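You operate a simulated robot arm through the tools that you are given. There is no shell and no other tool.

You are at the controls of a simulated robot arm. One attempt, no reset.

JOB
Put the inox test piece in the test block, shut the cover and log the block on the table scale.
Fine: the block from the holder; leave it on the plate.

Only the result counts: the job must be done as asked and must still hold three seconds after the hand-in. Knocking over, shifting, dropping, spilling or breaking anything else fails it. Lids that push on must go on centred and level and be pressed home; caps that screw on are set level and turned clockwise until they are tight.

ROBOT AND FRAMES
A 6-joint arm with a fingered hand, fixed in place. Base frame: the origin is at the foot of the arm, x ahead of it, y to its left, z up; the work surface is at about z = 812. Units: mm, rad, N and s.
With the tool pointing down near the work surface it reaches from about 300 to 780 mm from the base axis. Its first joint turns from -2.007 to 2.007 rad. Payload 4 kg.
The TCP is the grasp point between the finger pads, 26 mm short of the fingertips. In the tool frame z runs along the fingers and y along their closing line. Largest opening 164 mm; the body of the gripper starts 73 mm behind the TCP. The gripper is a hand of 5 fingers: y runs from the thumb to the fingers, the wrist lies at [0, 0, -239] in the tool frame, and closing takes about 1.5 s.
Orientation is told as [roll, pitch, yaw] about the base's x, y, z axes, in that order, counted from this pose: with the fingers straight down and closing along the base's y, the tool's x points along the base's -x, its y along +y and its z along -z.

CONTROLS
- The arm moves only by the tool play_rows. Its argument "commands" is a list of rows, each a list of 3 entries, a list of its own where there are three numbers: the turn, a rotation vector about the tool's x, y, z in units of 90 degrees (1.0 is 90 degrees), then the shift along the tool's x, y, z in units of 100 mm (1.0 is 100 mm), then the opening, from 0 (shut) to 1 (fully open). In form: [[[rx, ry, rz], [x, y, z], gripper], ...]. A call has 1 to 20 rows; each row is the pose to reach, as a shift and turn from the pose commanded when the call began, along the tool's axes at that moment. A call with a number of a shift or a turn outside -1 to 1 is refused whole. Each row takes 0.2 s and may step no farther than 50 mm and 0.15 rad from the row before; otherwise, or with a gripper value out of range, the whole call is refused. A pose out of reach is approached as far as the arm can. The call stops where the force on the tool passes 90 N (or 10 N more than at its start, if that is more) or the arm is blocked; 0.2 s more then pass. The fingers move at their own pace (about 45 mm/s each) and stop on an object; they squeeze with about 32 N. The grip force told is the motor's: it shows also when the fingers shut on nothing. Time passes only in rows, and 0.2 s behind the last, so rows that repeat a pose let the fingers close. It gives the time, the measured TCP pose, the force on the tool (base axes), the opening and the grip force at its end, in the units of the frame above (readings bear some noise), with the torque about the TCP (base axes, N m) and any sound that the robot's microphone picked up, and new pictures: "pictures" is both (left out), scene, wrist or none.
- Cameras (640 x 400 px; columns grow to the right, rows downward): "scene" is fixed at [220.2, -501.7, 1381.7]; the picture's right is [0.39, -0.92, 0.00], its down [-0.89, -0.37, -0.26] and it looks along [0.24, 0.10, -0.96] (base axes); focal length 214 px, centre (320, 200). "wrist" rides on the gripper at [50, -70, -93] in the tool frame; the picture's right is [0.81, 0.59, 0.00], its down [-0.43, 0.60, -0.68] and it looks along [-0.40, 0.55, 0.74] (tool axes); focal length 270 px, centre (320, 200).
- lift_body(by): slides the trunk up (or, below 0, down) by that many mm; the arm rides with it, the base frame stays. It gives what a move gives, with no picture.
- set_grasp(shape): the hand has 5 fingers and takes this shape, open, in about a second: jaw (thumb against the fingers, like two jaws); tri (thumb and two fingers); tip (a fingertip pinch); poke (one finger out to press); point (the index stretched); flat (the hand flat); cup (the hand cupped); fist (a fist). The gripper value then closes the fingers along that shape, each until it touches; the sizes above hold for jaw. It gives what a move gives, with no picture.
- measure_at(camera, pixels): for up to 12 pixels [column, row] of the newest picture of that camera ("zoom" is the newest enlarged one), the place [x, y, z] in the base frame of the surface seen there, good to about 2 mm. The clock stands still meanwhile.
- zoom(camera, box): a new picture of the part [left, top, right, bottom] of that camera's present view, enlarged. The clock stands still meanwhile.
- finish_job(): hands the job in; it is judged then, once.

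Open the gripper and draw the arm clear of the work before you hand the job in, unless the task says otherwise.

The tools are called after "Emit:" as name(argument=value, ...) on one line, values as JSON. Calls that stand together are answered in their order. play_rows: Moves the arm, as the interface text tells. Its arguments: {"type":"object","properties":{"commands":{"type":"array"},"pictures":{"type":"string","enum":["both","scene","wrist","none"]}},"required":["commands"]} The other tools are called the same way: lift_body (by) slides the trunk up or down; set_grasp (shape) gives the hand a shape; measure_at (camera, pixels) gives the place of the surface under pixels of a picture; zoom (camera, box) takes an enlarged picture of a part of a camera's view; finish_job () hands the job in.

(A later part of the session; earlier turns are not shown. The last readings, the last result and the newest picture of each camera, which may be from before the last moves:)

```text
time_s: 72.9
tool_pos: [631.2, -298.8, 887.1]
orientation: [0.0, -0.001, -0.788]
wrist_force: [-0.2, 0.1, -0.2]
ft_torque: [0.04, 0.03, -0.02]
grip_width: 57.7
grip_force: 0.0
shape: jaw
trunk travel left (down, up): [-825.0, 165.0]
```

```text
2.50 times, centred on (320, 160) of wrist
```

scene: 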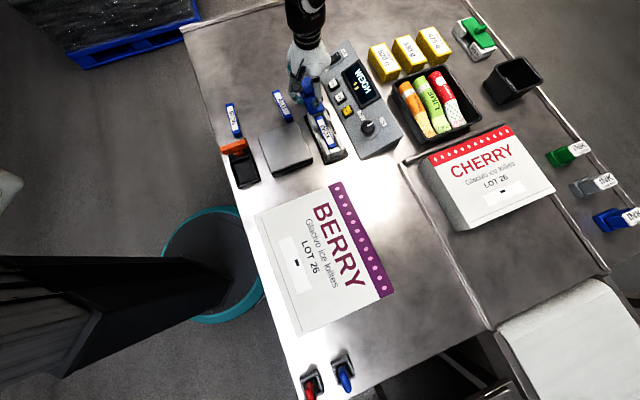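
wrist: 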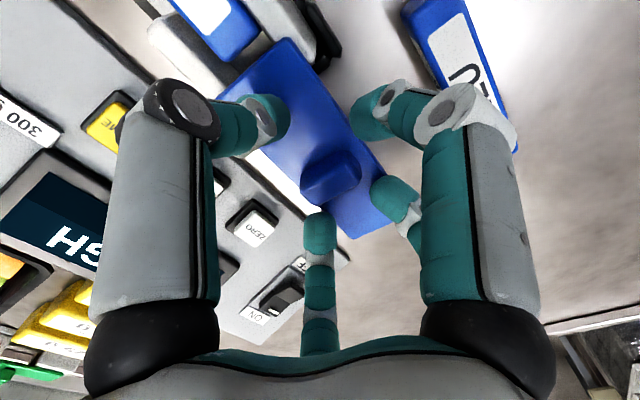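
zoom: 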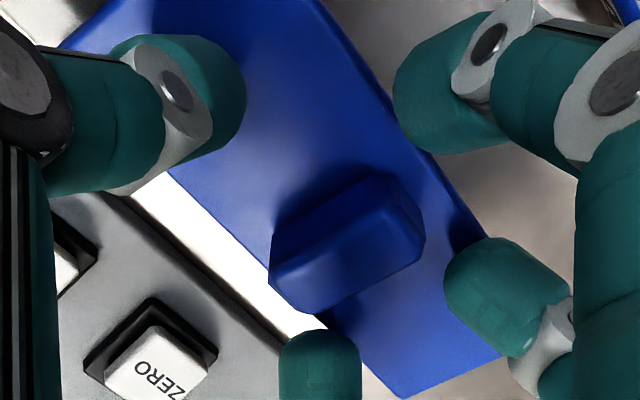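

The knob sits between the fingers. I grip it.

Emit:
play_rows(commands=[[[0, 0, 0], [0, 0, 0], 0.2], [[0, 0, 0], [0, 0, 0], 0.1], [[0, 0, 0], [0, 0, 0], 0.0], [[0, 0, 0], [0, 0, 0], 0.0], [[0, 0, 0], [0, 0, 0], 0.0], [[0, 0, 0], [0, 0, 0], 0.0], [[0, 0, 0], [0, 0, 0], 0.0]], pictures="wrist")

Emit:
play_rows(commands=[[[0, 0, 0], [0, -0.04, 0], 0.0], [[0, 0, 0], [0, -0.08, 0], 0.0], [[0, 0, 0], [0, -0.12, 0], 0.0], [[0, 0, 0], [0, -0.16, 0], 0.0], [[0, 0, 0], [0, -0.2, 0], 0.0], [[0, 0, 0], [0, -0.2, 0], 0.0]], pictures="both")

Emit:
zoom(camera="scene", box=[290, 75, 360, 170])

```text
time_s: 74.5
tool_pos: [630.2, -299.6, 887.4]
orientation: [0.001, 0.0, -0.789]
wrist_force: [-0.3, 0.1, 0.2]
ft_torque: [-0.01, -0.08, -0.02]
grip_width: 14.5
grip_force: 32.0
shape: jaw
trunk travel left (down, up): [-825.0, 165.0]
```

wrist: 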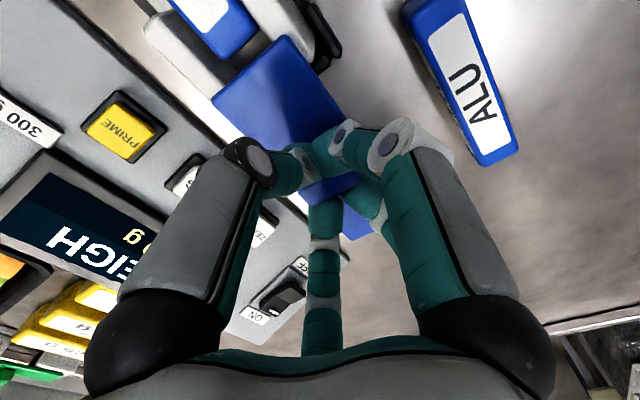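

```text
time_s: 75.9
tool_pos: [619.0, -313.3, 886.7]
orientation: [-0.002, 0.0, -0.787]
wrist_force: [-0.2, 0.1, 1.0]
ft_torque: [0.03, -0.08, -0.01]
grip_width: 14.5
grip_force: 32.1
shape: jaw
trunk travel left (down, up): [-825.0, 165.0]
```

scene: 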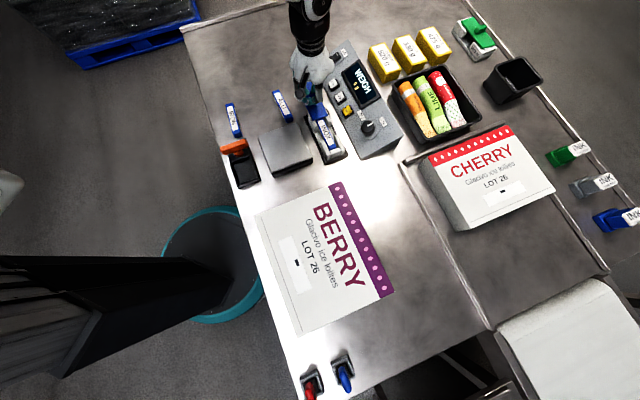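
wrist: 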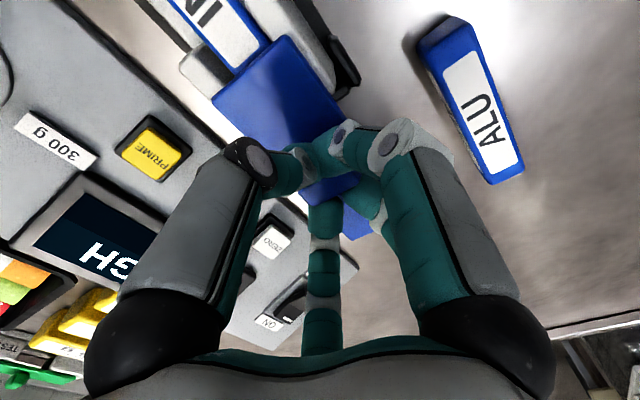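

```text
4.21 times, centred on (325, 122) of scene
```

zoom: 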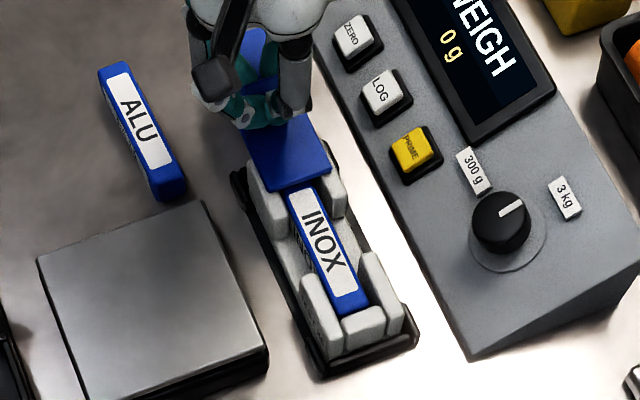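

The cover slides back freely over the piece's far end. I continue 40 mm.

Emit:
play_rows(commands=[[[0, 0, 0], [0, -0.05, 0], 0.0], [[0, 0, 0], [0, -0.1, 0], 0.0], [[0, 0, 0], [0, -0.15, 0], 0.0], [[0, 0, 0], [0, -0.2, 0], 0.0], [[0, 0, 0], [0, -0.25, 0], 0.0], [[0, 0, 0], [0, -0.3, 0], 0.0], [[0, 0, 0], [0, -0.35, 0], 0.0], [[0, 0, 0], [0, -0.4, 0], 0.0], [[0, 0, 0], [0, -0.4, 0], 0.0]], pictures="scene")

Emit:
play_rows(commands=[[[0, 0, 0], [0, -0.05, 0], 0.0], [[0, 0, 0], [0, -0.1, 0], 0.0], [[0, 0, 0], [0, -0.15, 0], 0.0], [[0, 0, 0], [0, -0.2, 0], 0.0], [[0, 0, 0], [0, -0.25, 0], 0.0], [[0, 0, 0], [0, -0.3, 0], 0.0], [[0, 0, 0], [0, -0.3, 0], 0.0]], pictures="both")

Emit:
zoom(camera="scene", box=[290, 80, 360, 170])

```text
time_s: 77.9
tool_pos: [590.1, -341.9, 887.4]
orientation: [-0.001, 0.001, -0.789]
wrist_force: [-0.5, -0.6, -0.6]
ft_torque: [0.05, -0.08, -0.01]
grip_width: 14.6
grip_force: 32.4
shape: jaw
trunk travel left (down, up): [-825.0, 165.0]
```

scene: 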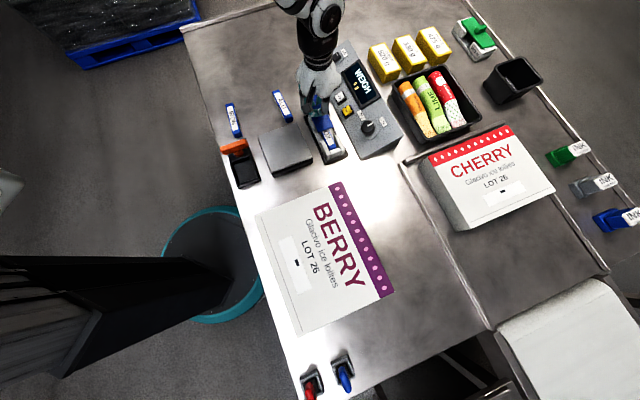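

```text
time_s: 79.5
tool_pos: [569.3, -360.8, 887.3]
orientation: [0.001, -0.001, -0.79]
wrist_force: [0.0, 1.2, -0.1]
ft_torque: [0.06, -0.07, 0.03]
grip_width: 14.3
grip_force: 32.2
shape: jaw
trunk travel left (down, up): [-825.0, 165.0]
```

scene: 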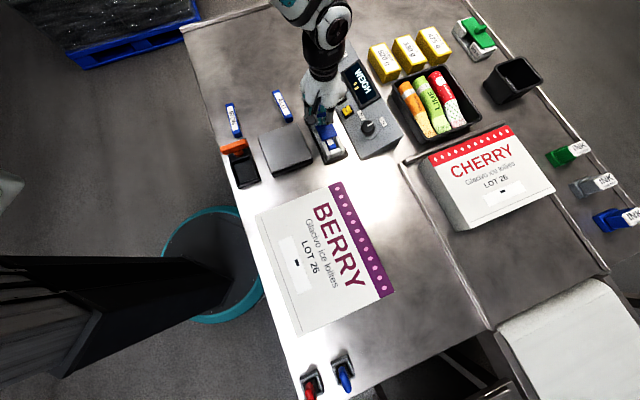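
wrist: 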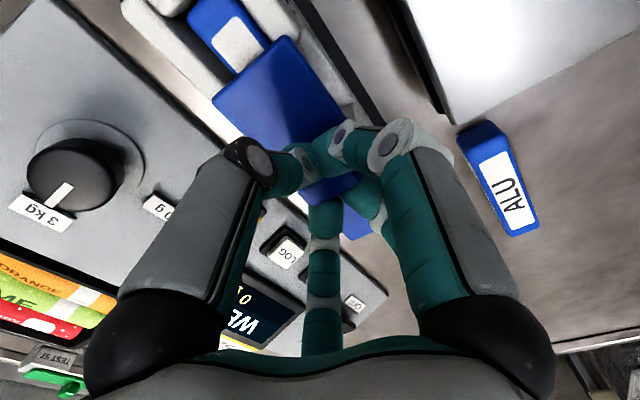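

```text
4.44 times, centred on (325, 125) of scene
```

zoom: 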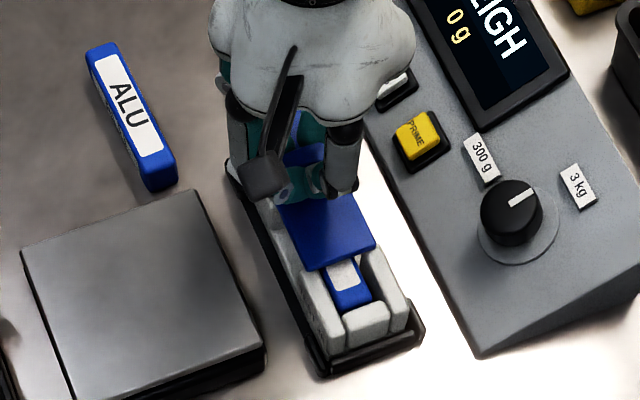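

About 28 mm remain. I slide 22 mm, then finish in small steps while watching the force for the end stop.

Emit:
play_rows(commands=[[[0, 0, 0], [0, -0.05, 0], 0.0], [[0, 0, 0], [0, -0.1, 0], 0.0], [[0, 0, 0], [0, -0.15, 0], 0.0], [[0, 0, 0], [0, -0.2, 0], 0.0], [[0, 0, 0], [0, -0.23, 0], 0.0], [[0, 0, 0], [0, -0.23, 0], 0.0]], pictures="none")

Emit:
play_rows(commands=[[[0, 0, 0], [0, -0.02, 0], 0.0], [[0, 0, 0], [0, -0.04, 0], 0.0], [[0, 0, 0], [0, -0.04, 0], 0.0]], pictures="both")

Emit:
zoom(camera="wrist", box=[170, 0, 390, 150])

Emit:
zoom(camera="scene", box=[290, 90, 360, 170])

```text
time_s: 80.9
tool_pos: [553.4, -377.5, 887.3]
orientation: [0.0, 0.001, -0.789]
wrist_force: [0.5, 0.2, -0.7]
ft_torque: [0.02, -0.02, 0.0]
grip_width: 14.5
grip_force: 32.1
shape: jaw
trunk travel left (down, up): [-825.0, 165.0]
```

```text
time_s: 81.7
tool_pos: [550.2, -379.3, 885.5]
orientation: [0.0, -0.001, -0.788]
wrist_force: [-0.1, -0.1, 0.9]
ft_torque: [0.01, -0.03, -0.01]
grip_width: 14.8
grip_force: 32.1
shape: jaw
trunk travel left (down, up): [-825.0, 165.0]
```

scene: 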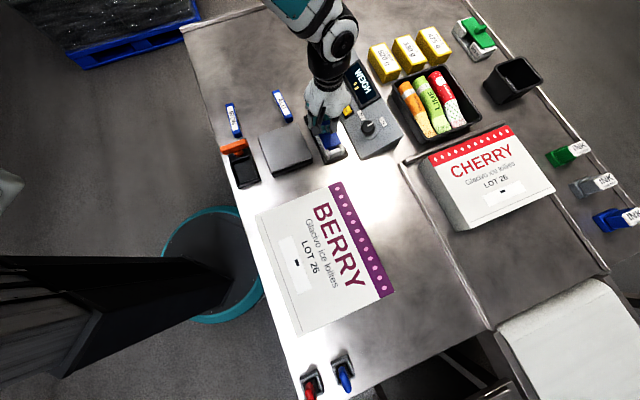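
wrist: 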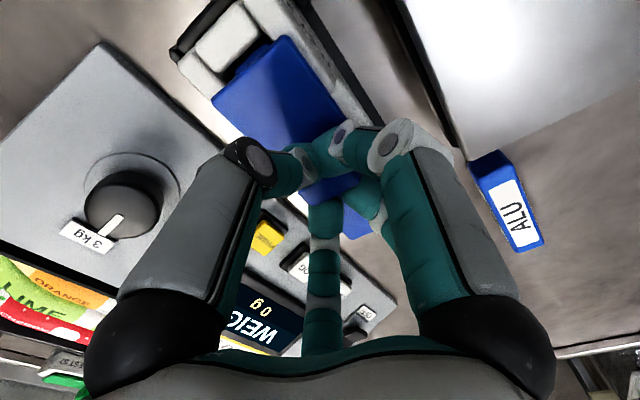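

```text
2.67 times, centred on (280, 75) of wrist
```

zoom: 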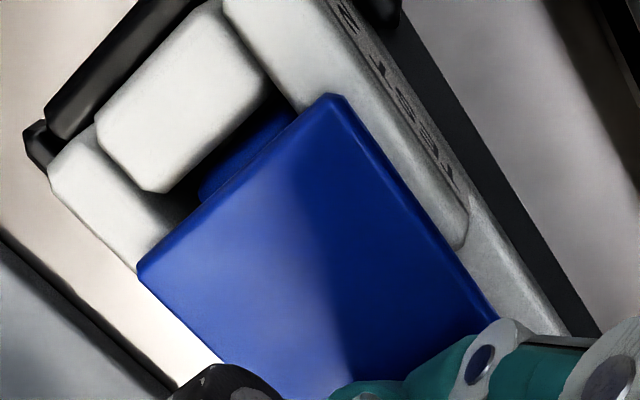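

```text
5.00 times, centred on (325, 130) of scene
```

zoom: 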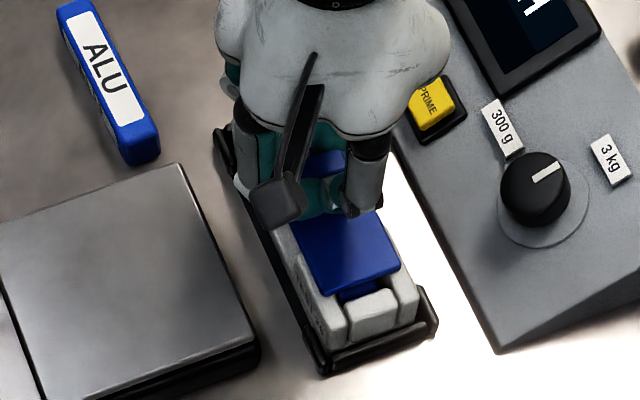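

About 8 mm remain. I continue in 3 mm steps.

Emit:
play_rows(commands=[[[0, 0, 0], [0, -0.02, 0], 0.0], [[0, 0, 0], [0, -0.04, 0], 0.0], [[0, 0, 0], [0, -0.04, 0], 0.0]], pictures="none")

Emit:
play_rows(commands=[[[0, 0, 0], [0, -0.015, 0], 0.0], [[0, 0, 0], [0, -0.03, 0], 0.0], [[0, 0, 0], [0, -0.03, 0], 0.0]], pictures="wrist")

Emit:
zoom(camera="wrist", box=[170, 0, 390, 150])

```text
time_s: 82.5
tool_pos: [545.7, -383.4, 887.6]
orientation: [0.0, 0.0, -0.788]
wrist_force: [0.1, -0.4, -0.8]
ft_torque: [-0.02, -0.02, -0.02]
grip_width: 14.3
grip_force: 31.7
shape: jaw
trunk travel left (down, up): [-825.0, 165.0]
```

```text
time_s: 83.3
tool_pos: [544.7, -386.1, 887.2]
orientation: [0.001, -0.001, -0.789]
wrist_force: [-1.2, -0.3, 0.2]
ft_torque: [-0.01, -0.08, 0.02]
grip_width: 14.6
grip_force: 31.6
shape: jaw
trunk travel left (down, up): [-825.0, 165.0]
```

wrist: 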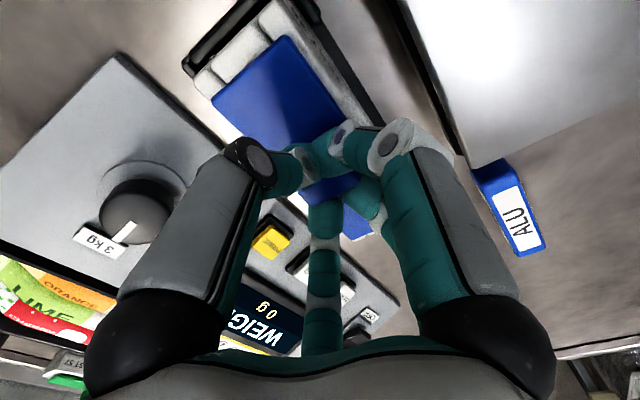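

```text
2.67 times, centred on (280, 75) of wrist
```

zoom: 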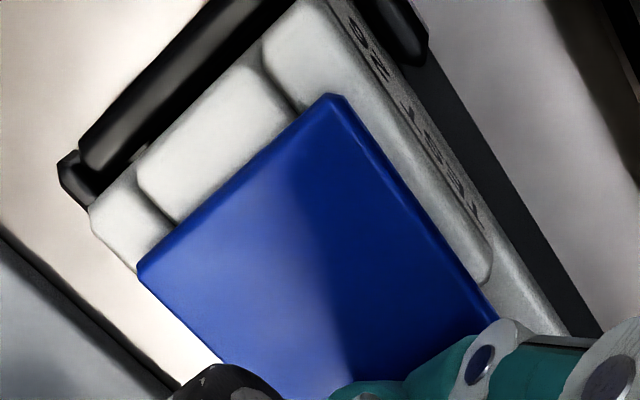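

It looks closed as in the beginning. I push 2 mm more gently to see if it is against its stop.

Emit:
play_rows(commands=[[[0, 0, 0], [0, -0.01, 0], 0.0], [[0, 0, 0], [0, -0.02, 0], 0.0], [[0, 0, 0], [0, -0.02, 0], 0.0]], pictures="wrist")

Emit:
zoom(camera="wrist", box=[170, 0, 390, 150])

```text
time_s: 84.1
tool_pos: [543.6, -386.0, 885.3]
orientation: [0.0, 0.0, -0.79]
wrist_force: [1.4, 1.2, 0.1]
ft_torque: [0.1, -0.04, 0.03]
grip_width: 14.1
grip_force: 32.1
shape: jaw
trunk travel left (down, up): [-825.0, 165.0]
```

wrist: 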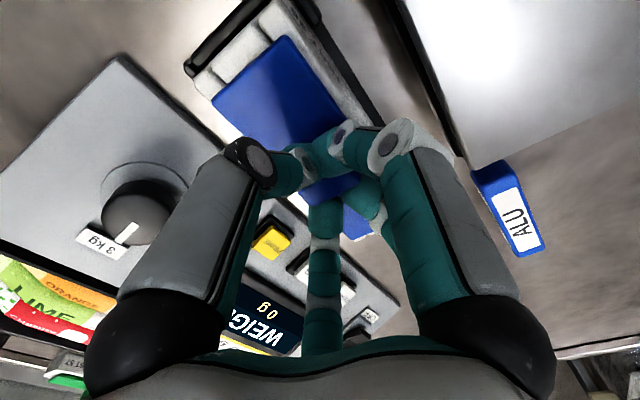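

```text
2.67 times, centred on (280, 75) of wrist
```

zoom: 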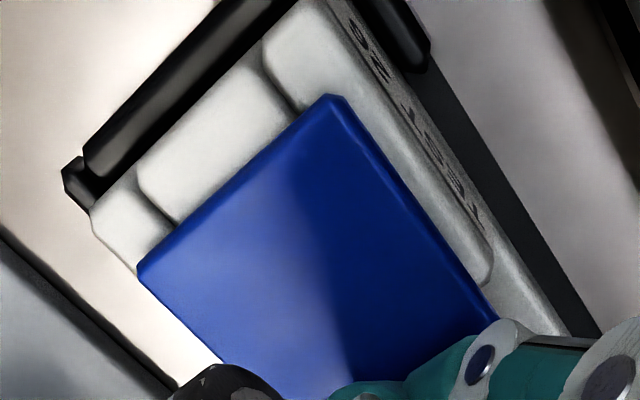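

The block follows now, so the cover is at its stop: shut. The cover carried the whole block before, so I'll lift the block by the knob: a slow, level, straight lift.

Emit:
play_rows(commands=[[[0, 0, 0], [0, 0.01, -0.01], 0.0], [[0, 0, 0], [0, 0.01, -0.03], 0.0], [[0, 0, 0], [0, 0.01, -0.05], 0.0], [[0, 0, 0], [0, 0.01, -0.08], 0.0], [[0, 0, 0], [0, 0.01, -0.08], 0.0]], pictures="both")

Emit:
zoom(camera="wrist", box=[170, 0, 390, 150])

Emit:
zoom(camera="scene", box=[290, 90, 360, 170])

```text
time_s: 85.3
tool_pos: [545.2, -385.2, 895.9]
orientation: [0.0, 0.001, -0.789]
wrist_force: [0.2, 0.4, -4.1]
ft_torque: [-0.02, -0.07, 0.01]
grip_width: 14.5
grip_force: 31.5
shape: jaw
trunk travel left (down, up): [-825.0, 165.0]
```

scene: 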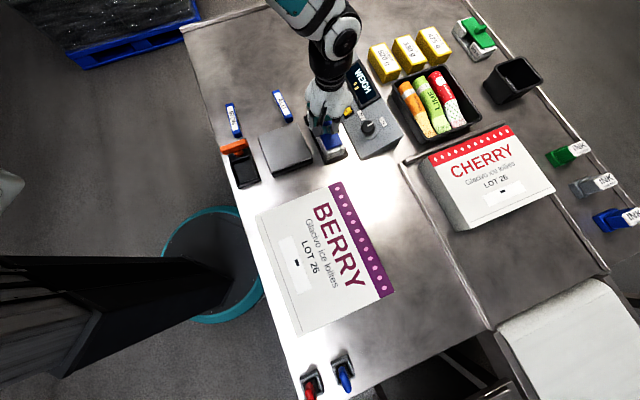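
wrist: 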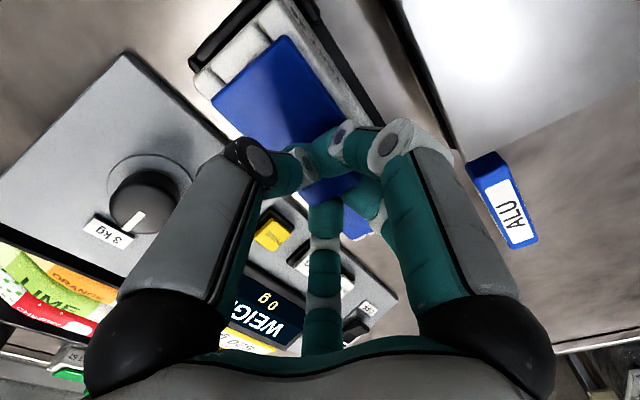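

```text
2.67 times, centred on (280, 75) of wrist
```

zoom: 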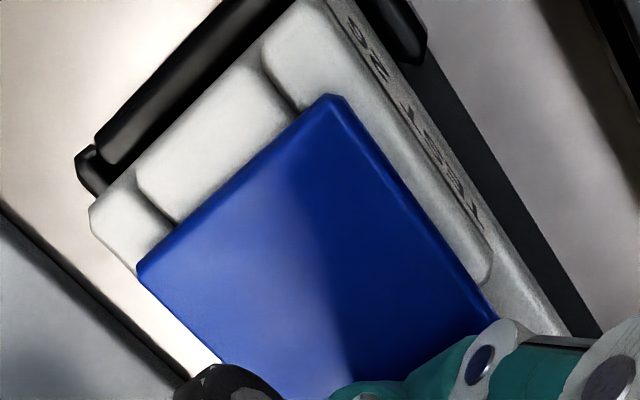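

```text
5.00 times, centred on (325, 130) of scene
```

zoom: 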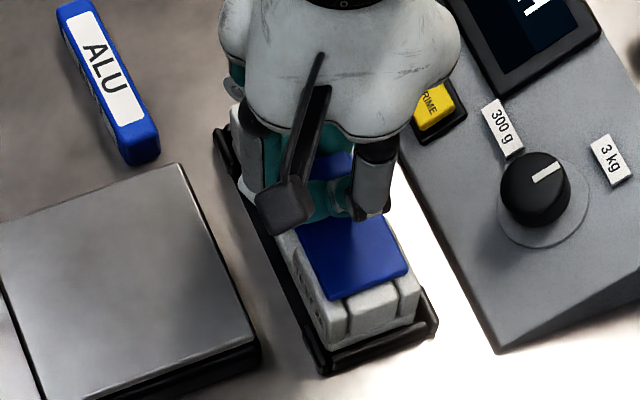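

The block hangs level with the cover shut (~4 N). I continue lifting 50 mm.

Emit:
play_rows(commands=[[[0, 0, 0], [0, 0, -0.03], 0.0], [[0, 0, 0], [0, 0, -0.08], 0.0], [[0, 0, 0], [0, 0, -0.14], 0.0], [[0, 0, 0], [0, 0, -0.2], 0.0], [[0, 0, 0], [0, 0, -0.26], 0.0], [[0, 0, 0], [0, 0, -0.32], 0.0], [[0, 0, 0], [0, 0, -0.38], 0.0], [[0, 0, 0], [0, 0, -0.44], 0.0], [[0, 0, 0], [0, 0, -0.5], 0.0], [[0, 0, 0], [0, 0, -0.54], 0.0], [[0, 0, 0], [0, 0, -0.56], 0.0], [[0, 0, 0], [0, 0, -0.56], 0.0]], pictures="both")

Emit:
zoom(camera="scene", box=[270, 60, 370, 170])

Emit:
zoom(camera="wrist", box=[170, 0, 450, 260])

```text
time_s: 87.9
tool_pos: [543.3, -386.7, 950.9]
orientation: [0.0, 0.001, -0.789]
wrist_force: [-0.2, -1.0, -4.9]
ft_torque: [-0.03, 0.0, -0.04]
grip_width: 14.3
grip_force: 31.8
shape: jaw
trunk travel left (down, up): [-825.0, 165.0]
```

scene: 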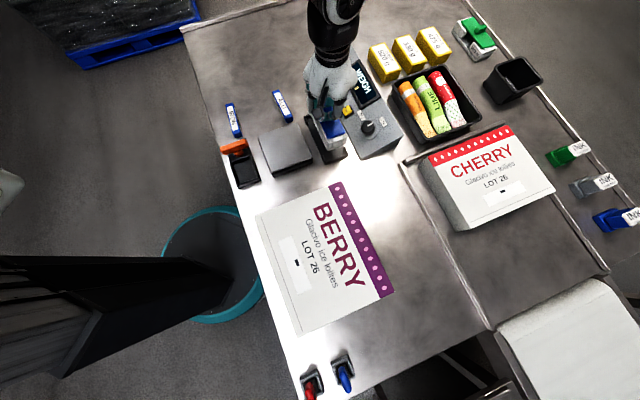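
wrist: 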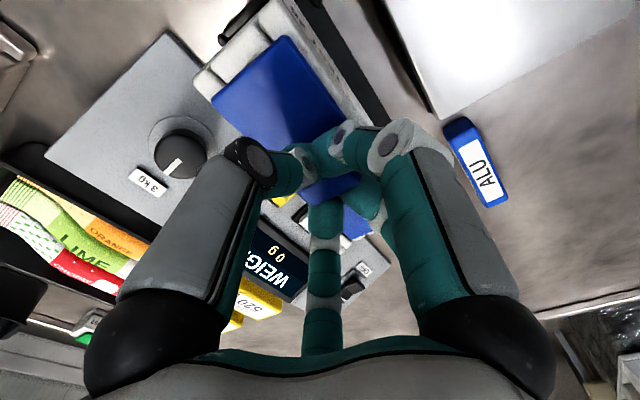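

```text
3.64 times, centred on (320, 115) of scene
```

zoom: 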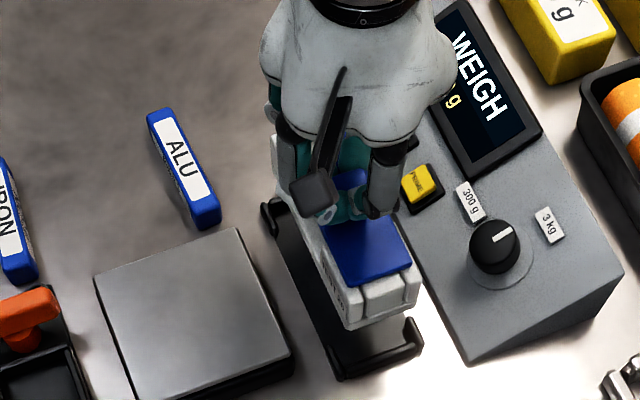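

```text
1.54 times, centred on (310, 130) of wrist
```

zoom: 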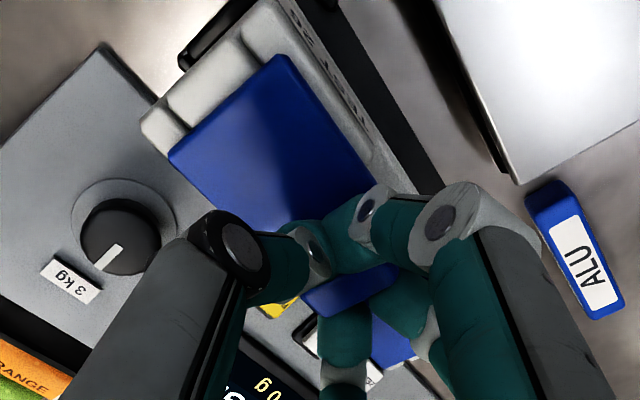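

The block is up (weight ≈4.5–5 N, i.e. ≈0.45–0.5 kg, so the 3 kg range is right). I measure the hanging block and the plate.

Emit:
measure_at(camera="zoom", pixels=[[345, 295], [412, 268], [352, 325], [418, 300], [345, 285], [405, 260], [385, 300], [97, 278], [237, 230], [292, 355], [160, 400], [195, 310]])

Emit:
measure_at(camera="wrist", pixels=[[213, 100], [285, 38], [200, 85], [265, 8], [240, 70], [300, 70], [340, 100], [435, 110], [400, 20], [620, 40], [350, 220], [365, 235]])

```text
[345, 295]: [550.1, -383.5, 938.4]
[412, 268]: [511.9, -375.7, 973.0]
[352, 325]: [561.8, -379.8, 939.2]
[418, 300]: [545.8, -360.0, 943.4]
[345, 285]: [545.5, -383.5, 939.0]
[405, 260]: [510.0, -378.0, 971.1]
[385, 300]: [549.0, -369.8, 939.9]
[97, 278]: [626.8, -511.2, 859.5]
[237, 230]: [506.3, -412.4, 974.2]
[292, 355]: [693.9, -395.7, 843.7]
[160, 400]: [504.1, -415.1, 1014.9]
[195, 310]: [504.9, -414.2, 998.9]
```

```text
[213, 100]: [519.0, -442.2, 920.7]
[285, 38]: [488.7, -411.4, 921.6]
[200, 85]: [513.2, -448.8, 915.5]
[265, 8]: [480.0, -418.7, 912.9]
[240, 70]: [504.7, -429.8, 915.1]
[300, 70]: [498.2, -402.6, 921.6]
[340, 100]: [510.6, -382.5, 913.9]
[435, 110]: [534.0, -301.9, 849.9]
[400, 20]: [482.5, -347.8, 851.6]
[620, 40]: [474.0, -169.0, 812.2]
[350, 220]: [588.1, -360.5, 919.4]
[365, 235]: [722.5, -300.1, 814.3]
```

I measure the scale plate's top corners precisely.

Emit:
zoom(camera="scene", box=[245, 110, 325, 185])

```text
5.33 times, centred on (285, 148) of scene
```

zoom: 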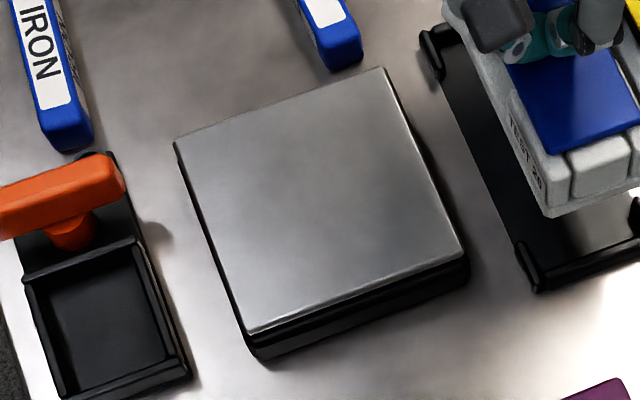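

Emit:
measure_at(camera="zoom", pixels=[[178, 145], [378, 72], [460, 250], [252, 330], [318, 200], [548, 205], [600, 170], [550, 190], [630, 190], [512, 100], [350, 60], [120, 180]])

```text
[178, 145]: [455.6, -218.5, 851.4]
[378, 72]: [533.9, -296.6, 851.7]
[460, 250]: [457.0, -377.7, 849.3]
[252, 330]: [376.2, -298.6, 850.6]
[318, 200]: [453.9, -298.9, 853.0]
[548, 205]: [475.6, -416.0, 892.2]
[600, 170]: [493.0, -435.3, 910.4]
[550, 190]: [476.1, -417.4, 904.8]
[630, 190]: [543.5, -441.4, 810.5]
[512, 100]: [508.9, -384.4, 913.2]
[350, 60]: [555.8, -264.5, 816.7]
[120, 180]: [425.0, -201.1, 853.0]
```

Plate centre ≈ (455.7,-297.9), top 852. I carry the block sideways (mostly -v) over the plate with gentle acceleration, in two calls.

Emit:
play_rows(commands=[[[0, 0, 0], [0.02, 0, 0], 0.0], [[0, 0, 0], [0.06, 0, 0], 0.0], [[0, 0, 0], [0.12, 0, 0], 0.0], [[0, 0, 0], [0.2, -0.01, 0], 0.0], [[0, 0, 0], [0.28, -0.01, 0], 0.0], [[0, 0, 0], [0.36, -0.02, 0], 0.0], [[0, 0, 0], [0.44, -0.02, 0], 0.0], [[0, 0, 0], [0.51, -0.02, 0], 0.0], [[0, 0, 0], [0.57, -0.03, 0], 0.0], [[0, 0, 0], [0.62, -0.03, 0], 0.0], [[0, 0, 0], [0.65, -0.03, 0], 0.0], [[0, 0, 0], [0.65, -0.03, 0], 0.0]], pictures="none")

Emit:
play_rows(commands=[[[0, 0, 0], [0.02, 0, 0], 0.0], [[0, 0, 0], [0.06, 0, 0], 0.0], [[0, 0, 0], [0.12, 0, 0], 0.0], [[0, 0, 0], [0.2, -0.01, 0], 0.0], [[0, 0, 0], [0.28, -0.01, 0], 0.0], [[0, 0, 0], [0.36, -0.02, 0], 0.0], [[0, 0, 0], [0.44, -0.02, 0], 0.0], [[0, 0, 0], [0.5, -0.02, 0], 0.0], [[0, 0, 0], [0.55, -0.02, 0], 0.0], [[0, 0, 0], [0.59, -0.02, 0], 0.0], [[0, 0, 0], [0.61, -0.02, 0], 0.0], [[0, 0, 0], [0.61, -0.02, 0], 0.0]], pictures="both")

Emit:
zoom(camera="scene", box=[240, 80, 350, 190])

Emit:
zoom(camera="wrist", box=[170, 0, 450, 260])

```text
time_s: 90.5
tool_pos: [496.4, -342.4, 950.1]
orientation: [-0.001, -0.001, -0.789]
wrist_force: [-0.3, 0.8, -3.4]
ft_torque: [-0.03, 0.0, 0.02]
grip_width: 14.6
grip_force: 32.0
shape: jaw
trunk travel left (down, up): [-825.0, 165.0]
```

```text
time_s: 93.1
tool_pos: [452.3, -299.5, 951.3]
orientation: [0.001, 0.0, -0.79]
wrist_force: [0.1, -0.5, -5.0]
ft_torque: [-0.03, 0.0, -0.02]
grip_width: 14.4
grip_force: 32.1
shape: jaw
trunk travel left (down, up): [-825.0, 165.0]
```

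scene: 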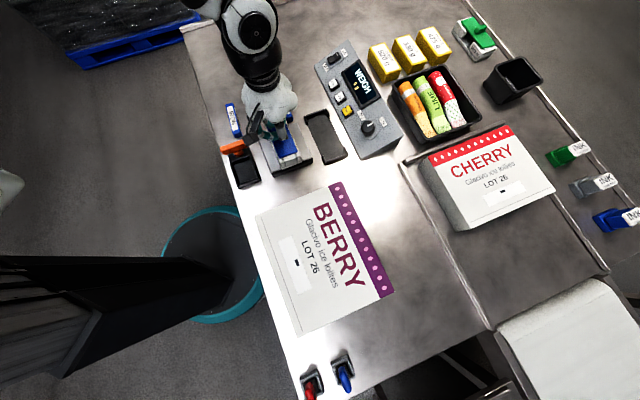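
wrist: 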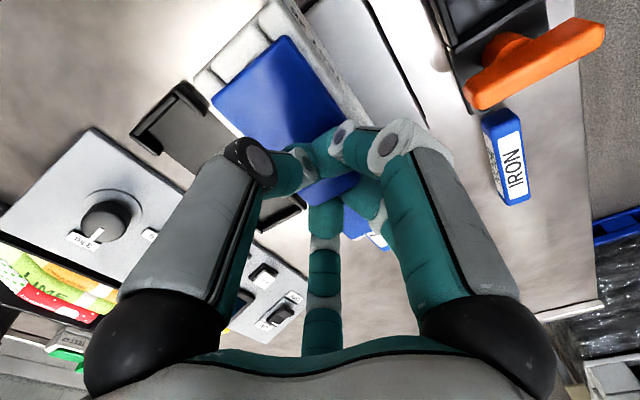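

```text
3.64 times, centred on (295, 135) of scene
```

zoom: 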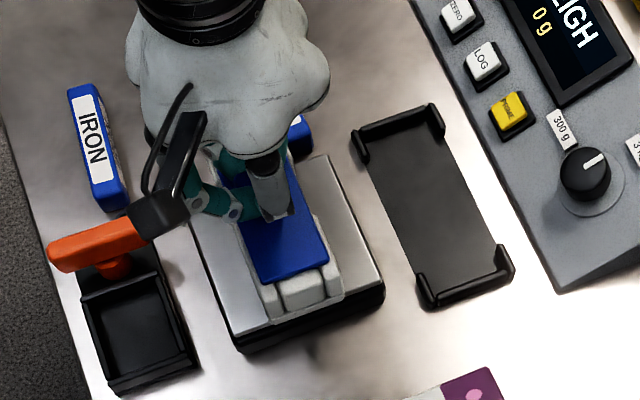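

```text
1.54 times, centred on (310, 130) of wrist
```

zoom: 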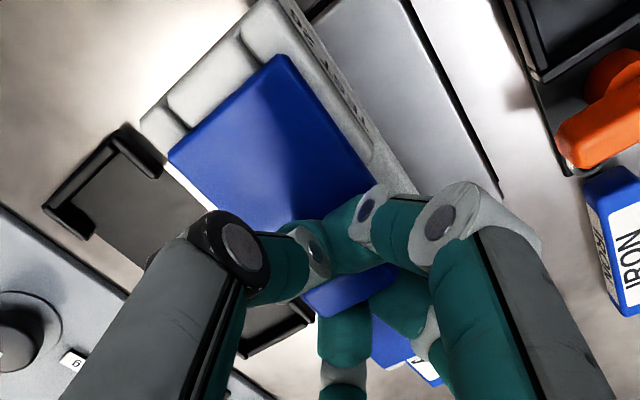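

The block hangs over the plate's centre. I lower 22 mm, then in small steps until the plate takes the weight.

Emit:
play_rows(commands=[[[0, 0, 0], [0, 0, 0.03], 0.0], [[0, 0, 0], [0, 0, 0.08], 0.0], [[0, 0, 0], [0, 0, 0.13], 0.0], [[0, 0, 0], [0, 0, 0.18], 0.0], [[0, 0, 0], [0, 0, 0.21], 0.0], [[0, 0, 0], [0, 0, 0.22], 0.0], [[0, 0, 0], [0, 0, 0.22], 0.0]], pictures="both")

Emit:
zoom(camera="scene", box=[240, 100, 340, 190])

```text
time_s: 94.7
tool_pos: [452.6, -301.5, 931.4]
orientation: [0.0, 0.001, -0.788]
wrist_force: [0.2, 0.0, -4.3]
ft_torque: [0.0, 0.04, -0.01]
grip_width: 14.3
grip_force: 31.9
shape: jaw
trunk travel left (down, up): [-825.0, 165.0]
```

scene: 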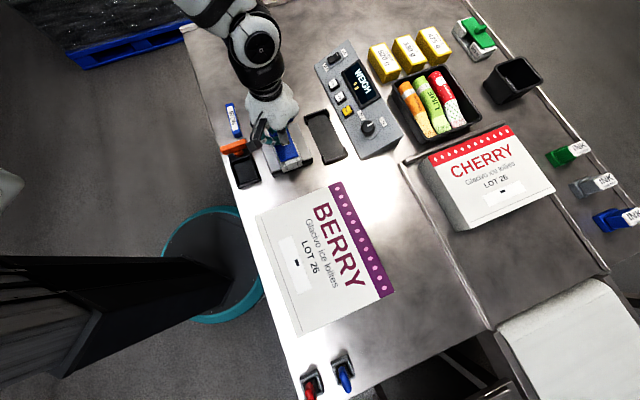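
wrist: 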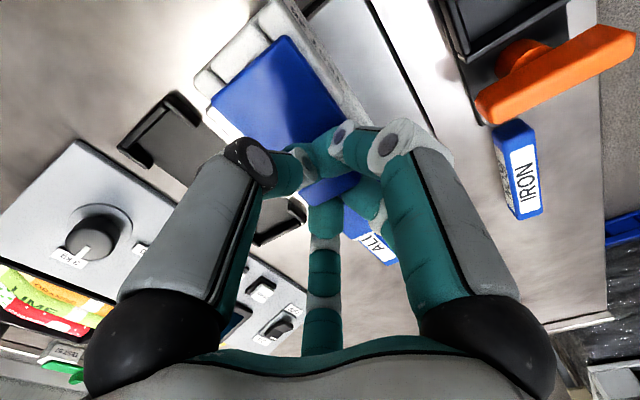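

```text
4.44 times, centred on (290, 145) of scene
```

zoom: 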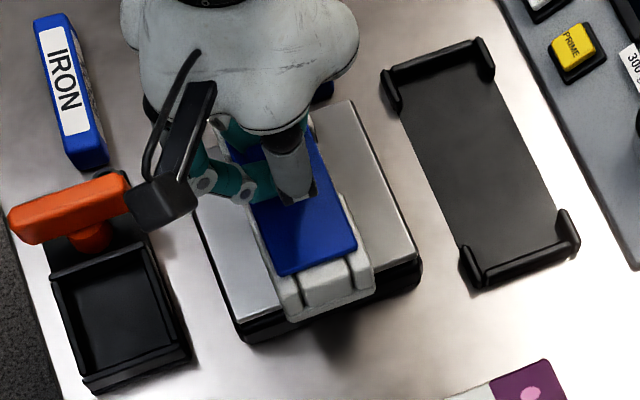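

Still hanging (4.3 N). I lower 6 mm more, then 2 mm steps.

Emit:
play_rows(commands=[[[0, 0, 0], [0, 0, 0.03], 0.0], [[0, 0, 0], [0, 0, 0.06], 0.0], [[0, 0, 0], [0, 0, 0.06], 0.0]], pictures="none")

Emit:
play_rows(commands=[[[0, 0, 0], [0, 0, 0.02], 0.0], [[0, 0, 0], [0, 0, 0.02], 0.0]], pictures="none")

Emit:
play_rows(commands=[[[0, 0, 0], [0, 0, 0.02], 0.0], [[0, 0, 0], [0, 0, 0.02], 0.0]], pictures="none")

```text
time_s: 95.5
tool_pos: [451.7, -300.2, 924.3]
orientation: [0.002, -0.002, -0.788]
wrist_force: [-1.5, 2.2, 14.9]
ft_torque: [0.06, -0.09, -0.02]
grip_width: 14.4
grip_force: 32.1
shape: jaw
trunk travel left (down, up): [-825.0, 165.0]
```

```text
time_s: 96.1
tool_pos: [451.9, -300.5, 924.0]
orientation: [0.0, -0.006, -0.789]
wrist_force: [-0.6, 1.6, 34.9]
ft_torque: [0.19, -0.18, -0.03]
grip_width: 14.7
grip_force: 32.1
shape: jaw
trunk travel left (down, up): [-825.0, 165.0]
```

```text
time_s: 96.7
tool_pos: [451.7, -299.8, 923.0]
orientation: [0.001, -0.009, -0.789]
wrist_force: [-0.4, 1.7, 56.5]
ft_torque: [0.25, -0.22, 0.03]
grip_width: 15.1
grip_force: 32.3
shape: jaw
trunk travel left (down, up): [-825.0, 165.0]
```

The block touched at z≈926 and I pressed too far; I ease back up 5 mm to zero load.

Emit:
play_rows(commands=[[[0, 0, 0], [0, 0, -0.03], 0.0], [[0, 0, 0], [0, 0, -0.05], 0.0], [[0, 0, 0], [0, 0, -0.05], 0.0]], pictures="both")

Emit:
zoom(camera="scene", box=[240, 100, 340, 190])

Emit:
zoom(camera="scene", box=[310, 45, 410, 165])

```text
time_s: 97.5
tool_pos: [450.7, -300.2, 924.4]
orientation: [0.0, -0.001, -0.789]
wrist_force: [5.9, -4.8, 20.7]
ft_torque: [0.05, -0.19, 0.06]
grip_width: 15.3
grip_force: 32.0
shape: jaw
trunk travel left (down, up): [-825.0, 165.0]
```

scene: 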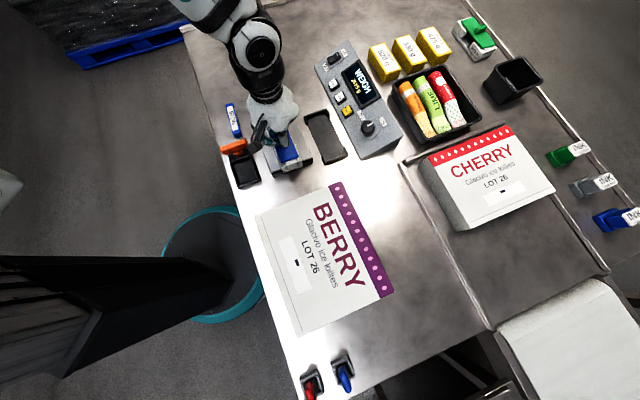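
wrist: 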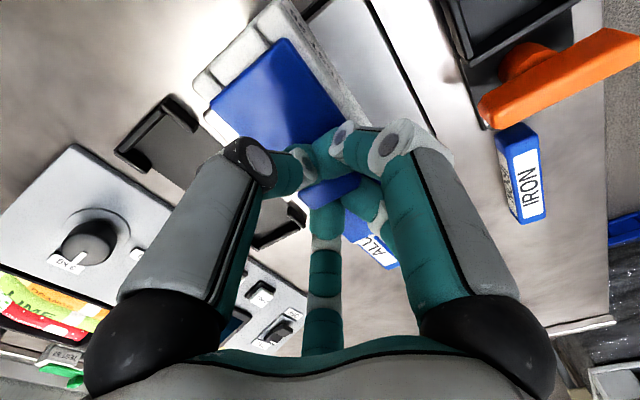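

```text
4.44 times, centred on (290, 145) of scene
```

zoom: 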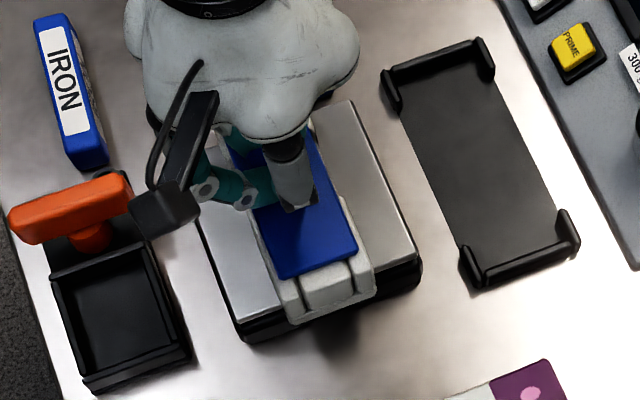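

```text
3.33 times, centred on (360, 105) of scene
```

zoom: 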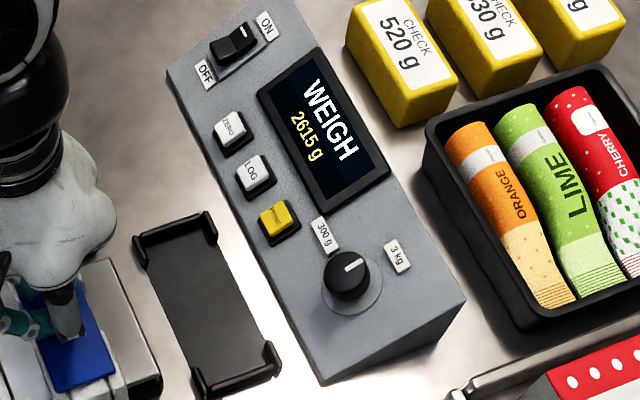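

The scale works: it shows 2615 g under my pressing. I ease up 2.5 mm more and read again.

Emit:
play_rows(commands=[[[0, 0, 0], [0, 0, -0.015], 0.0], [[0, 0, 0], [0, 0, -0.025], 0.0], [[0, 0, 0], [0, 0, -0.025], 0.0]], pictures="scene")

Emit:
zoom(camera="scene", box=[340, 45, 400, 115])

```text
time_s: 98.3
tool_pos: [451.3, -298.5, 924.8]
orientation: [0.002, 0.004, -0.788]
wrist_force: [-0.5, 0.0, -4.6]
ft_torque: [-0.01, 0.0, 0.02]
grip_width: 14.6
grip_force: 32.2
shape: jaw
trunk travel left (down, up): [-825.0, 165.0]
```

scene: 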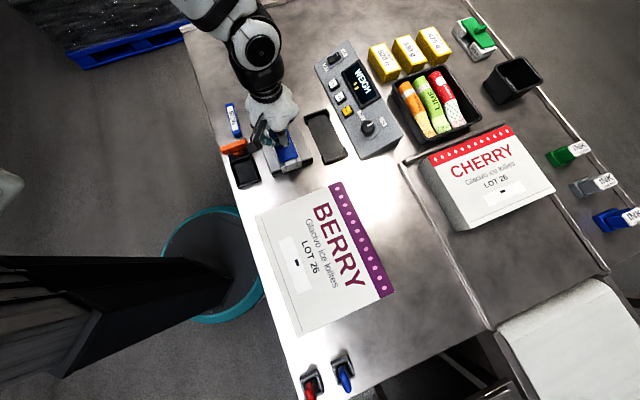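

```text
5.71 times, centred on (370, 80) of scene
```

zoom: 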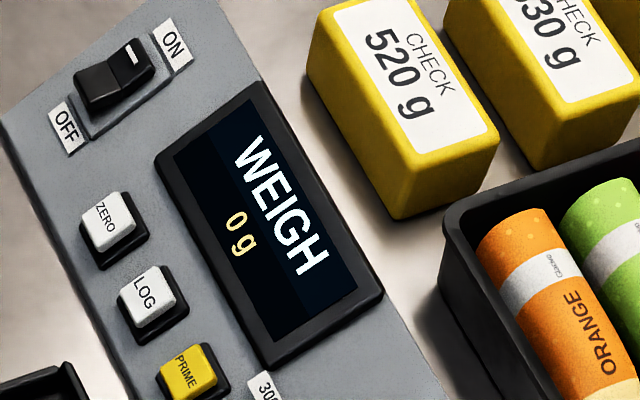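

The block is just off the plate again (0 g). I lower by 1 mm and check.

Emit:
play_rows(commands=[[[0, 0, 0], [0, 0, 0.005], 0.0], [[0, 0, 0], [0, 0, 0.01], 0.0], [[0, 0, 0], [0, 0, 0.01], 0.0]], pictures="none")

```text
time_s: 99.1
tool_pos: [450.4, -300.5, 925.3]
orientation: [0.001, 0.001, -0.789]
wrist_force: [-0.7, -0.3, -3.5]
ft_torque: [-0.04, 0.03, -0.01]
grip_width: 15.0
grip_force: 32.3
shape: jaw
trunk travel left (down, up): [-825.0, 165.0]
```

Emit:
play_rows(commands=[[[0, 0, 0], [0, 0, 0.004], 0.0], [[0, 0, 0], [0, 0, 0.008], 0.0], [[0, 0, 0], [0, 0, 0.008], 0.0]], pictures="none")

```text
time_s: 99.9
tool_pos: [452.4, -301.2, 924.5]
orientation: [0.0, 0.0, -0.787]
wrist_force: [-0.3, -0.5, 5.4]
ft_torque: [0.06, 0.0, 0.02]
grip_width: 14.9
grip_force: 31.9
shape: jaw
trunk travel left (down, up): [-825.0, 165.0]
```

The block now rests on the plate with a light press (5 N). I open the fingers slowly and let go.

Emit:
play_rows(commands=[[[0, 0, 0], [0, 0, -0.003], 0.1], [[0, 0, 0], [0, 0, -0.003], 0.15], [[0, 0, 0], [0, 0, -0.003], 0.2], [[0, 0, 0], [0, 0, -0.003], 0.27], [[0, 0, 0], [0, 0, -0.003], 0.35], [[0, 0, 0], [0, 0, -0.003], 0.35], [[0, 0, 0], [0, 0, -0.003], 0.35]], pictures="both")

Emit:
zoom(camera="wrist", box=[170, 0, 450, 260])

Emit:
zoom(camera="scene", box=[340, 45, 400, 115])

```text
time_s: 101.5
tool_pos: [451.9, -301.1, 924.7]
orientation: [-0.001, 0.001, -0.788]
wrist_force: [-0.4, -0.4, 0.0]
ft_torque: [0.01, 0.02, -0.03]
grip_width: 56.9
grip_force: 0.1
shape: jaw
trunk travel left (down, up): [-825.0, 165.0]
```

scene: 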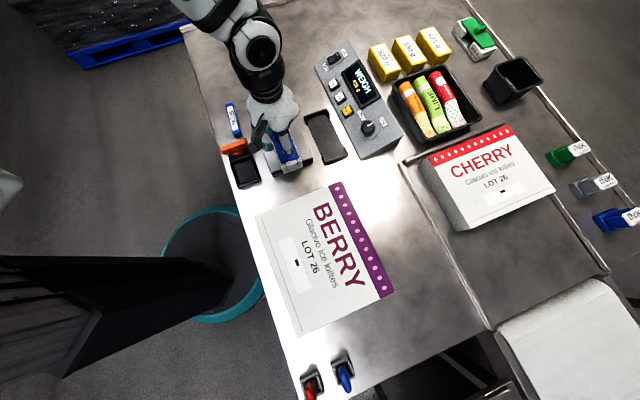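
wrist: 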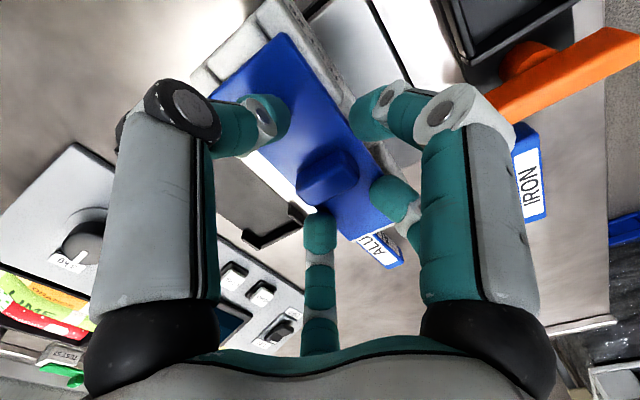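

```text
1.54 times, centred on (310, 130) of wrist
```

zoom: 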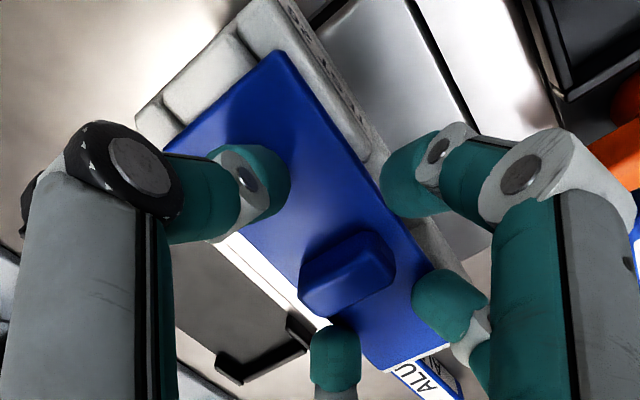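

```text
5.71 times, centred on (370, 80) of scene
```

zoom: 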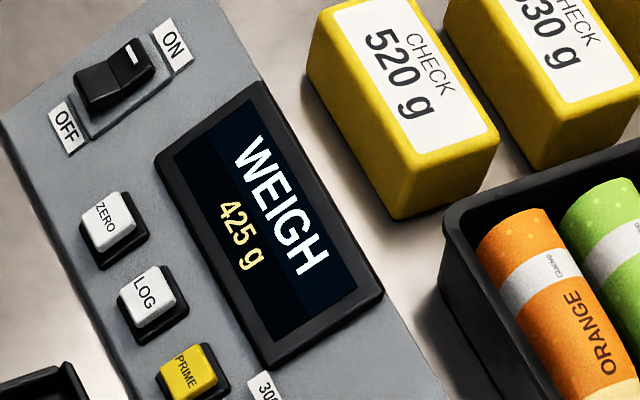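

The display reads 425 g (over 300 g, so the 3 kg range is right). I rise straight up clear of the knob.

Emit:
play_rows(commands=[[[0, 0, 0], [0, 0, -0.05], 0.35], [[0, 0, 0], [0, 0, -0.2], 0.35], [[0, 0, 0], [0, 0, -0.5], 0.35], [[0, 0, 0], [0, 0, -0.8], 0.35], [[0, 0, 0], [0, 0, -0.8], 0.35]], pictures="both")

Emit:
zoom(camera="wrist", box=[200, 0, 440, 220])

Emit:
zoom(camera="scene", box=[320, 60, 380, 130])

```text
time_s: 102.7
tool_pos: [451.1, -300.0, 1002.9]
orientation: [0.0, 0.002, -0.789]
wrist_force: [0.0, 0.4, 0.1]
ft_torque: [-0.03, 0.02, -0.03]
grip_width: 56.9
grip_force: 0.1
shape: jaw
trunk travel left (down, up): [-825.0, 165.0]
```

scene: 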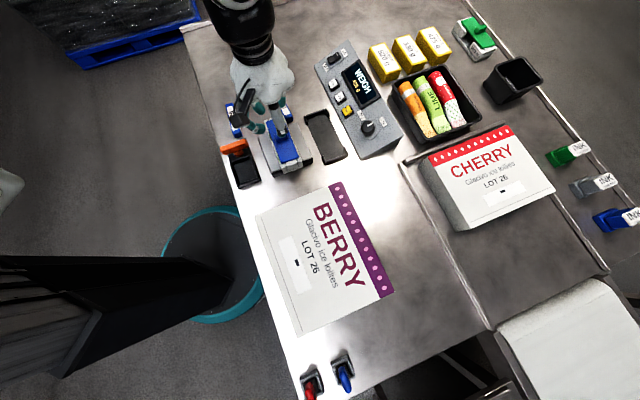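
wrist: 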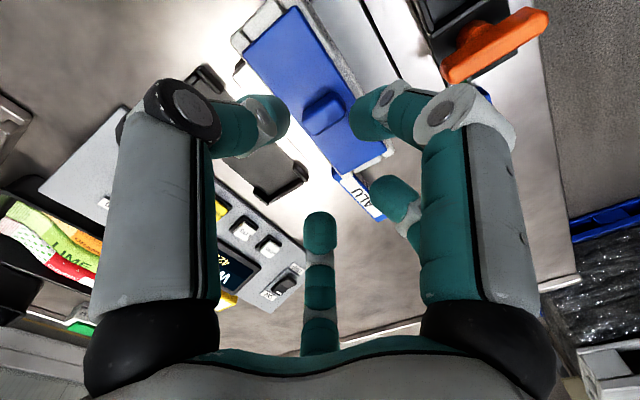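

```text
1.82 times, centred on (320, 110) of wrist
```

zoom: 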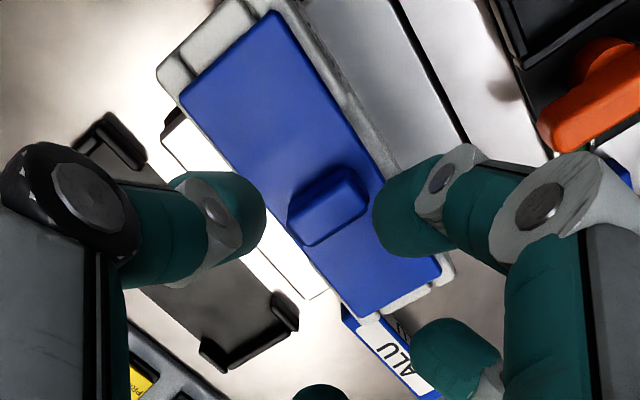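

```text
5.71 times, centred on (350, 95) of scene
```

zoom: 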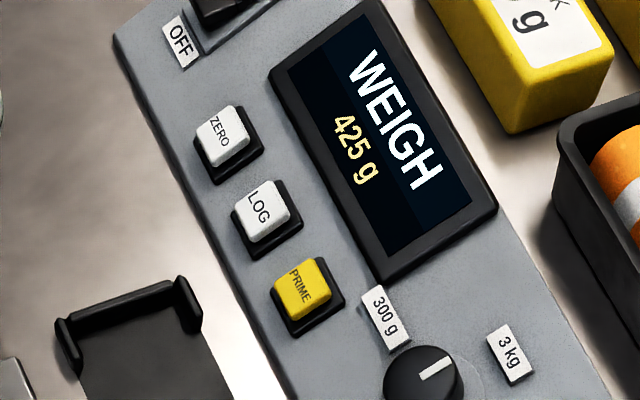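

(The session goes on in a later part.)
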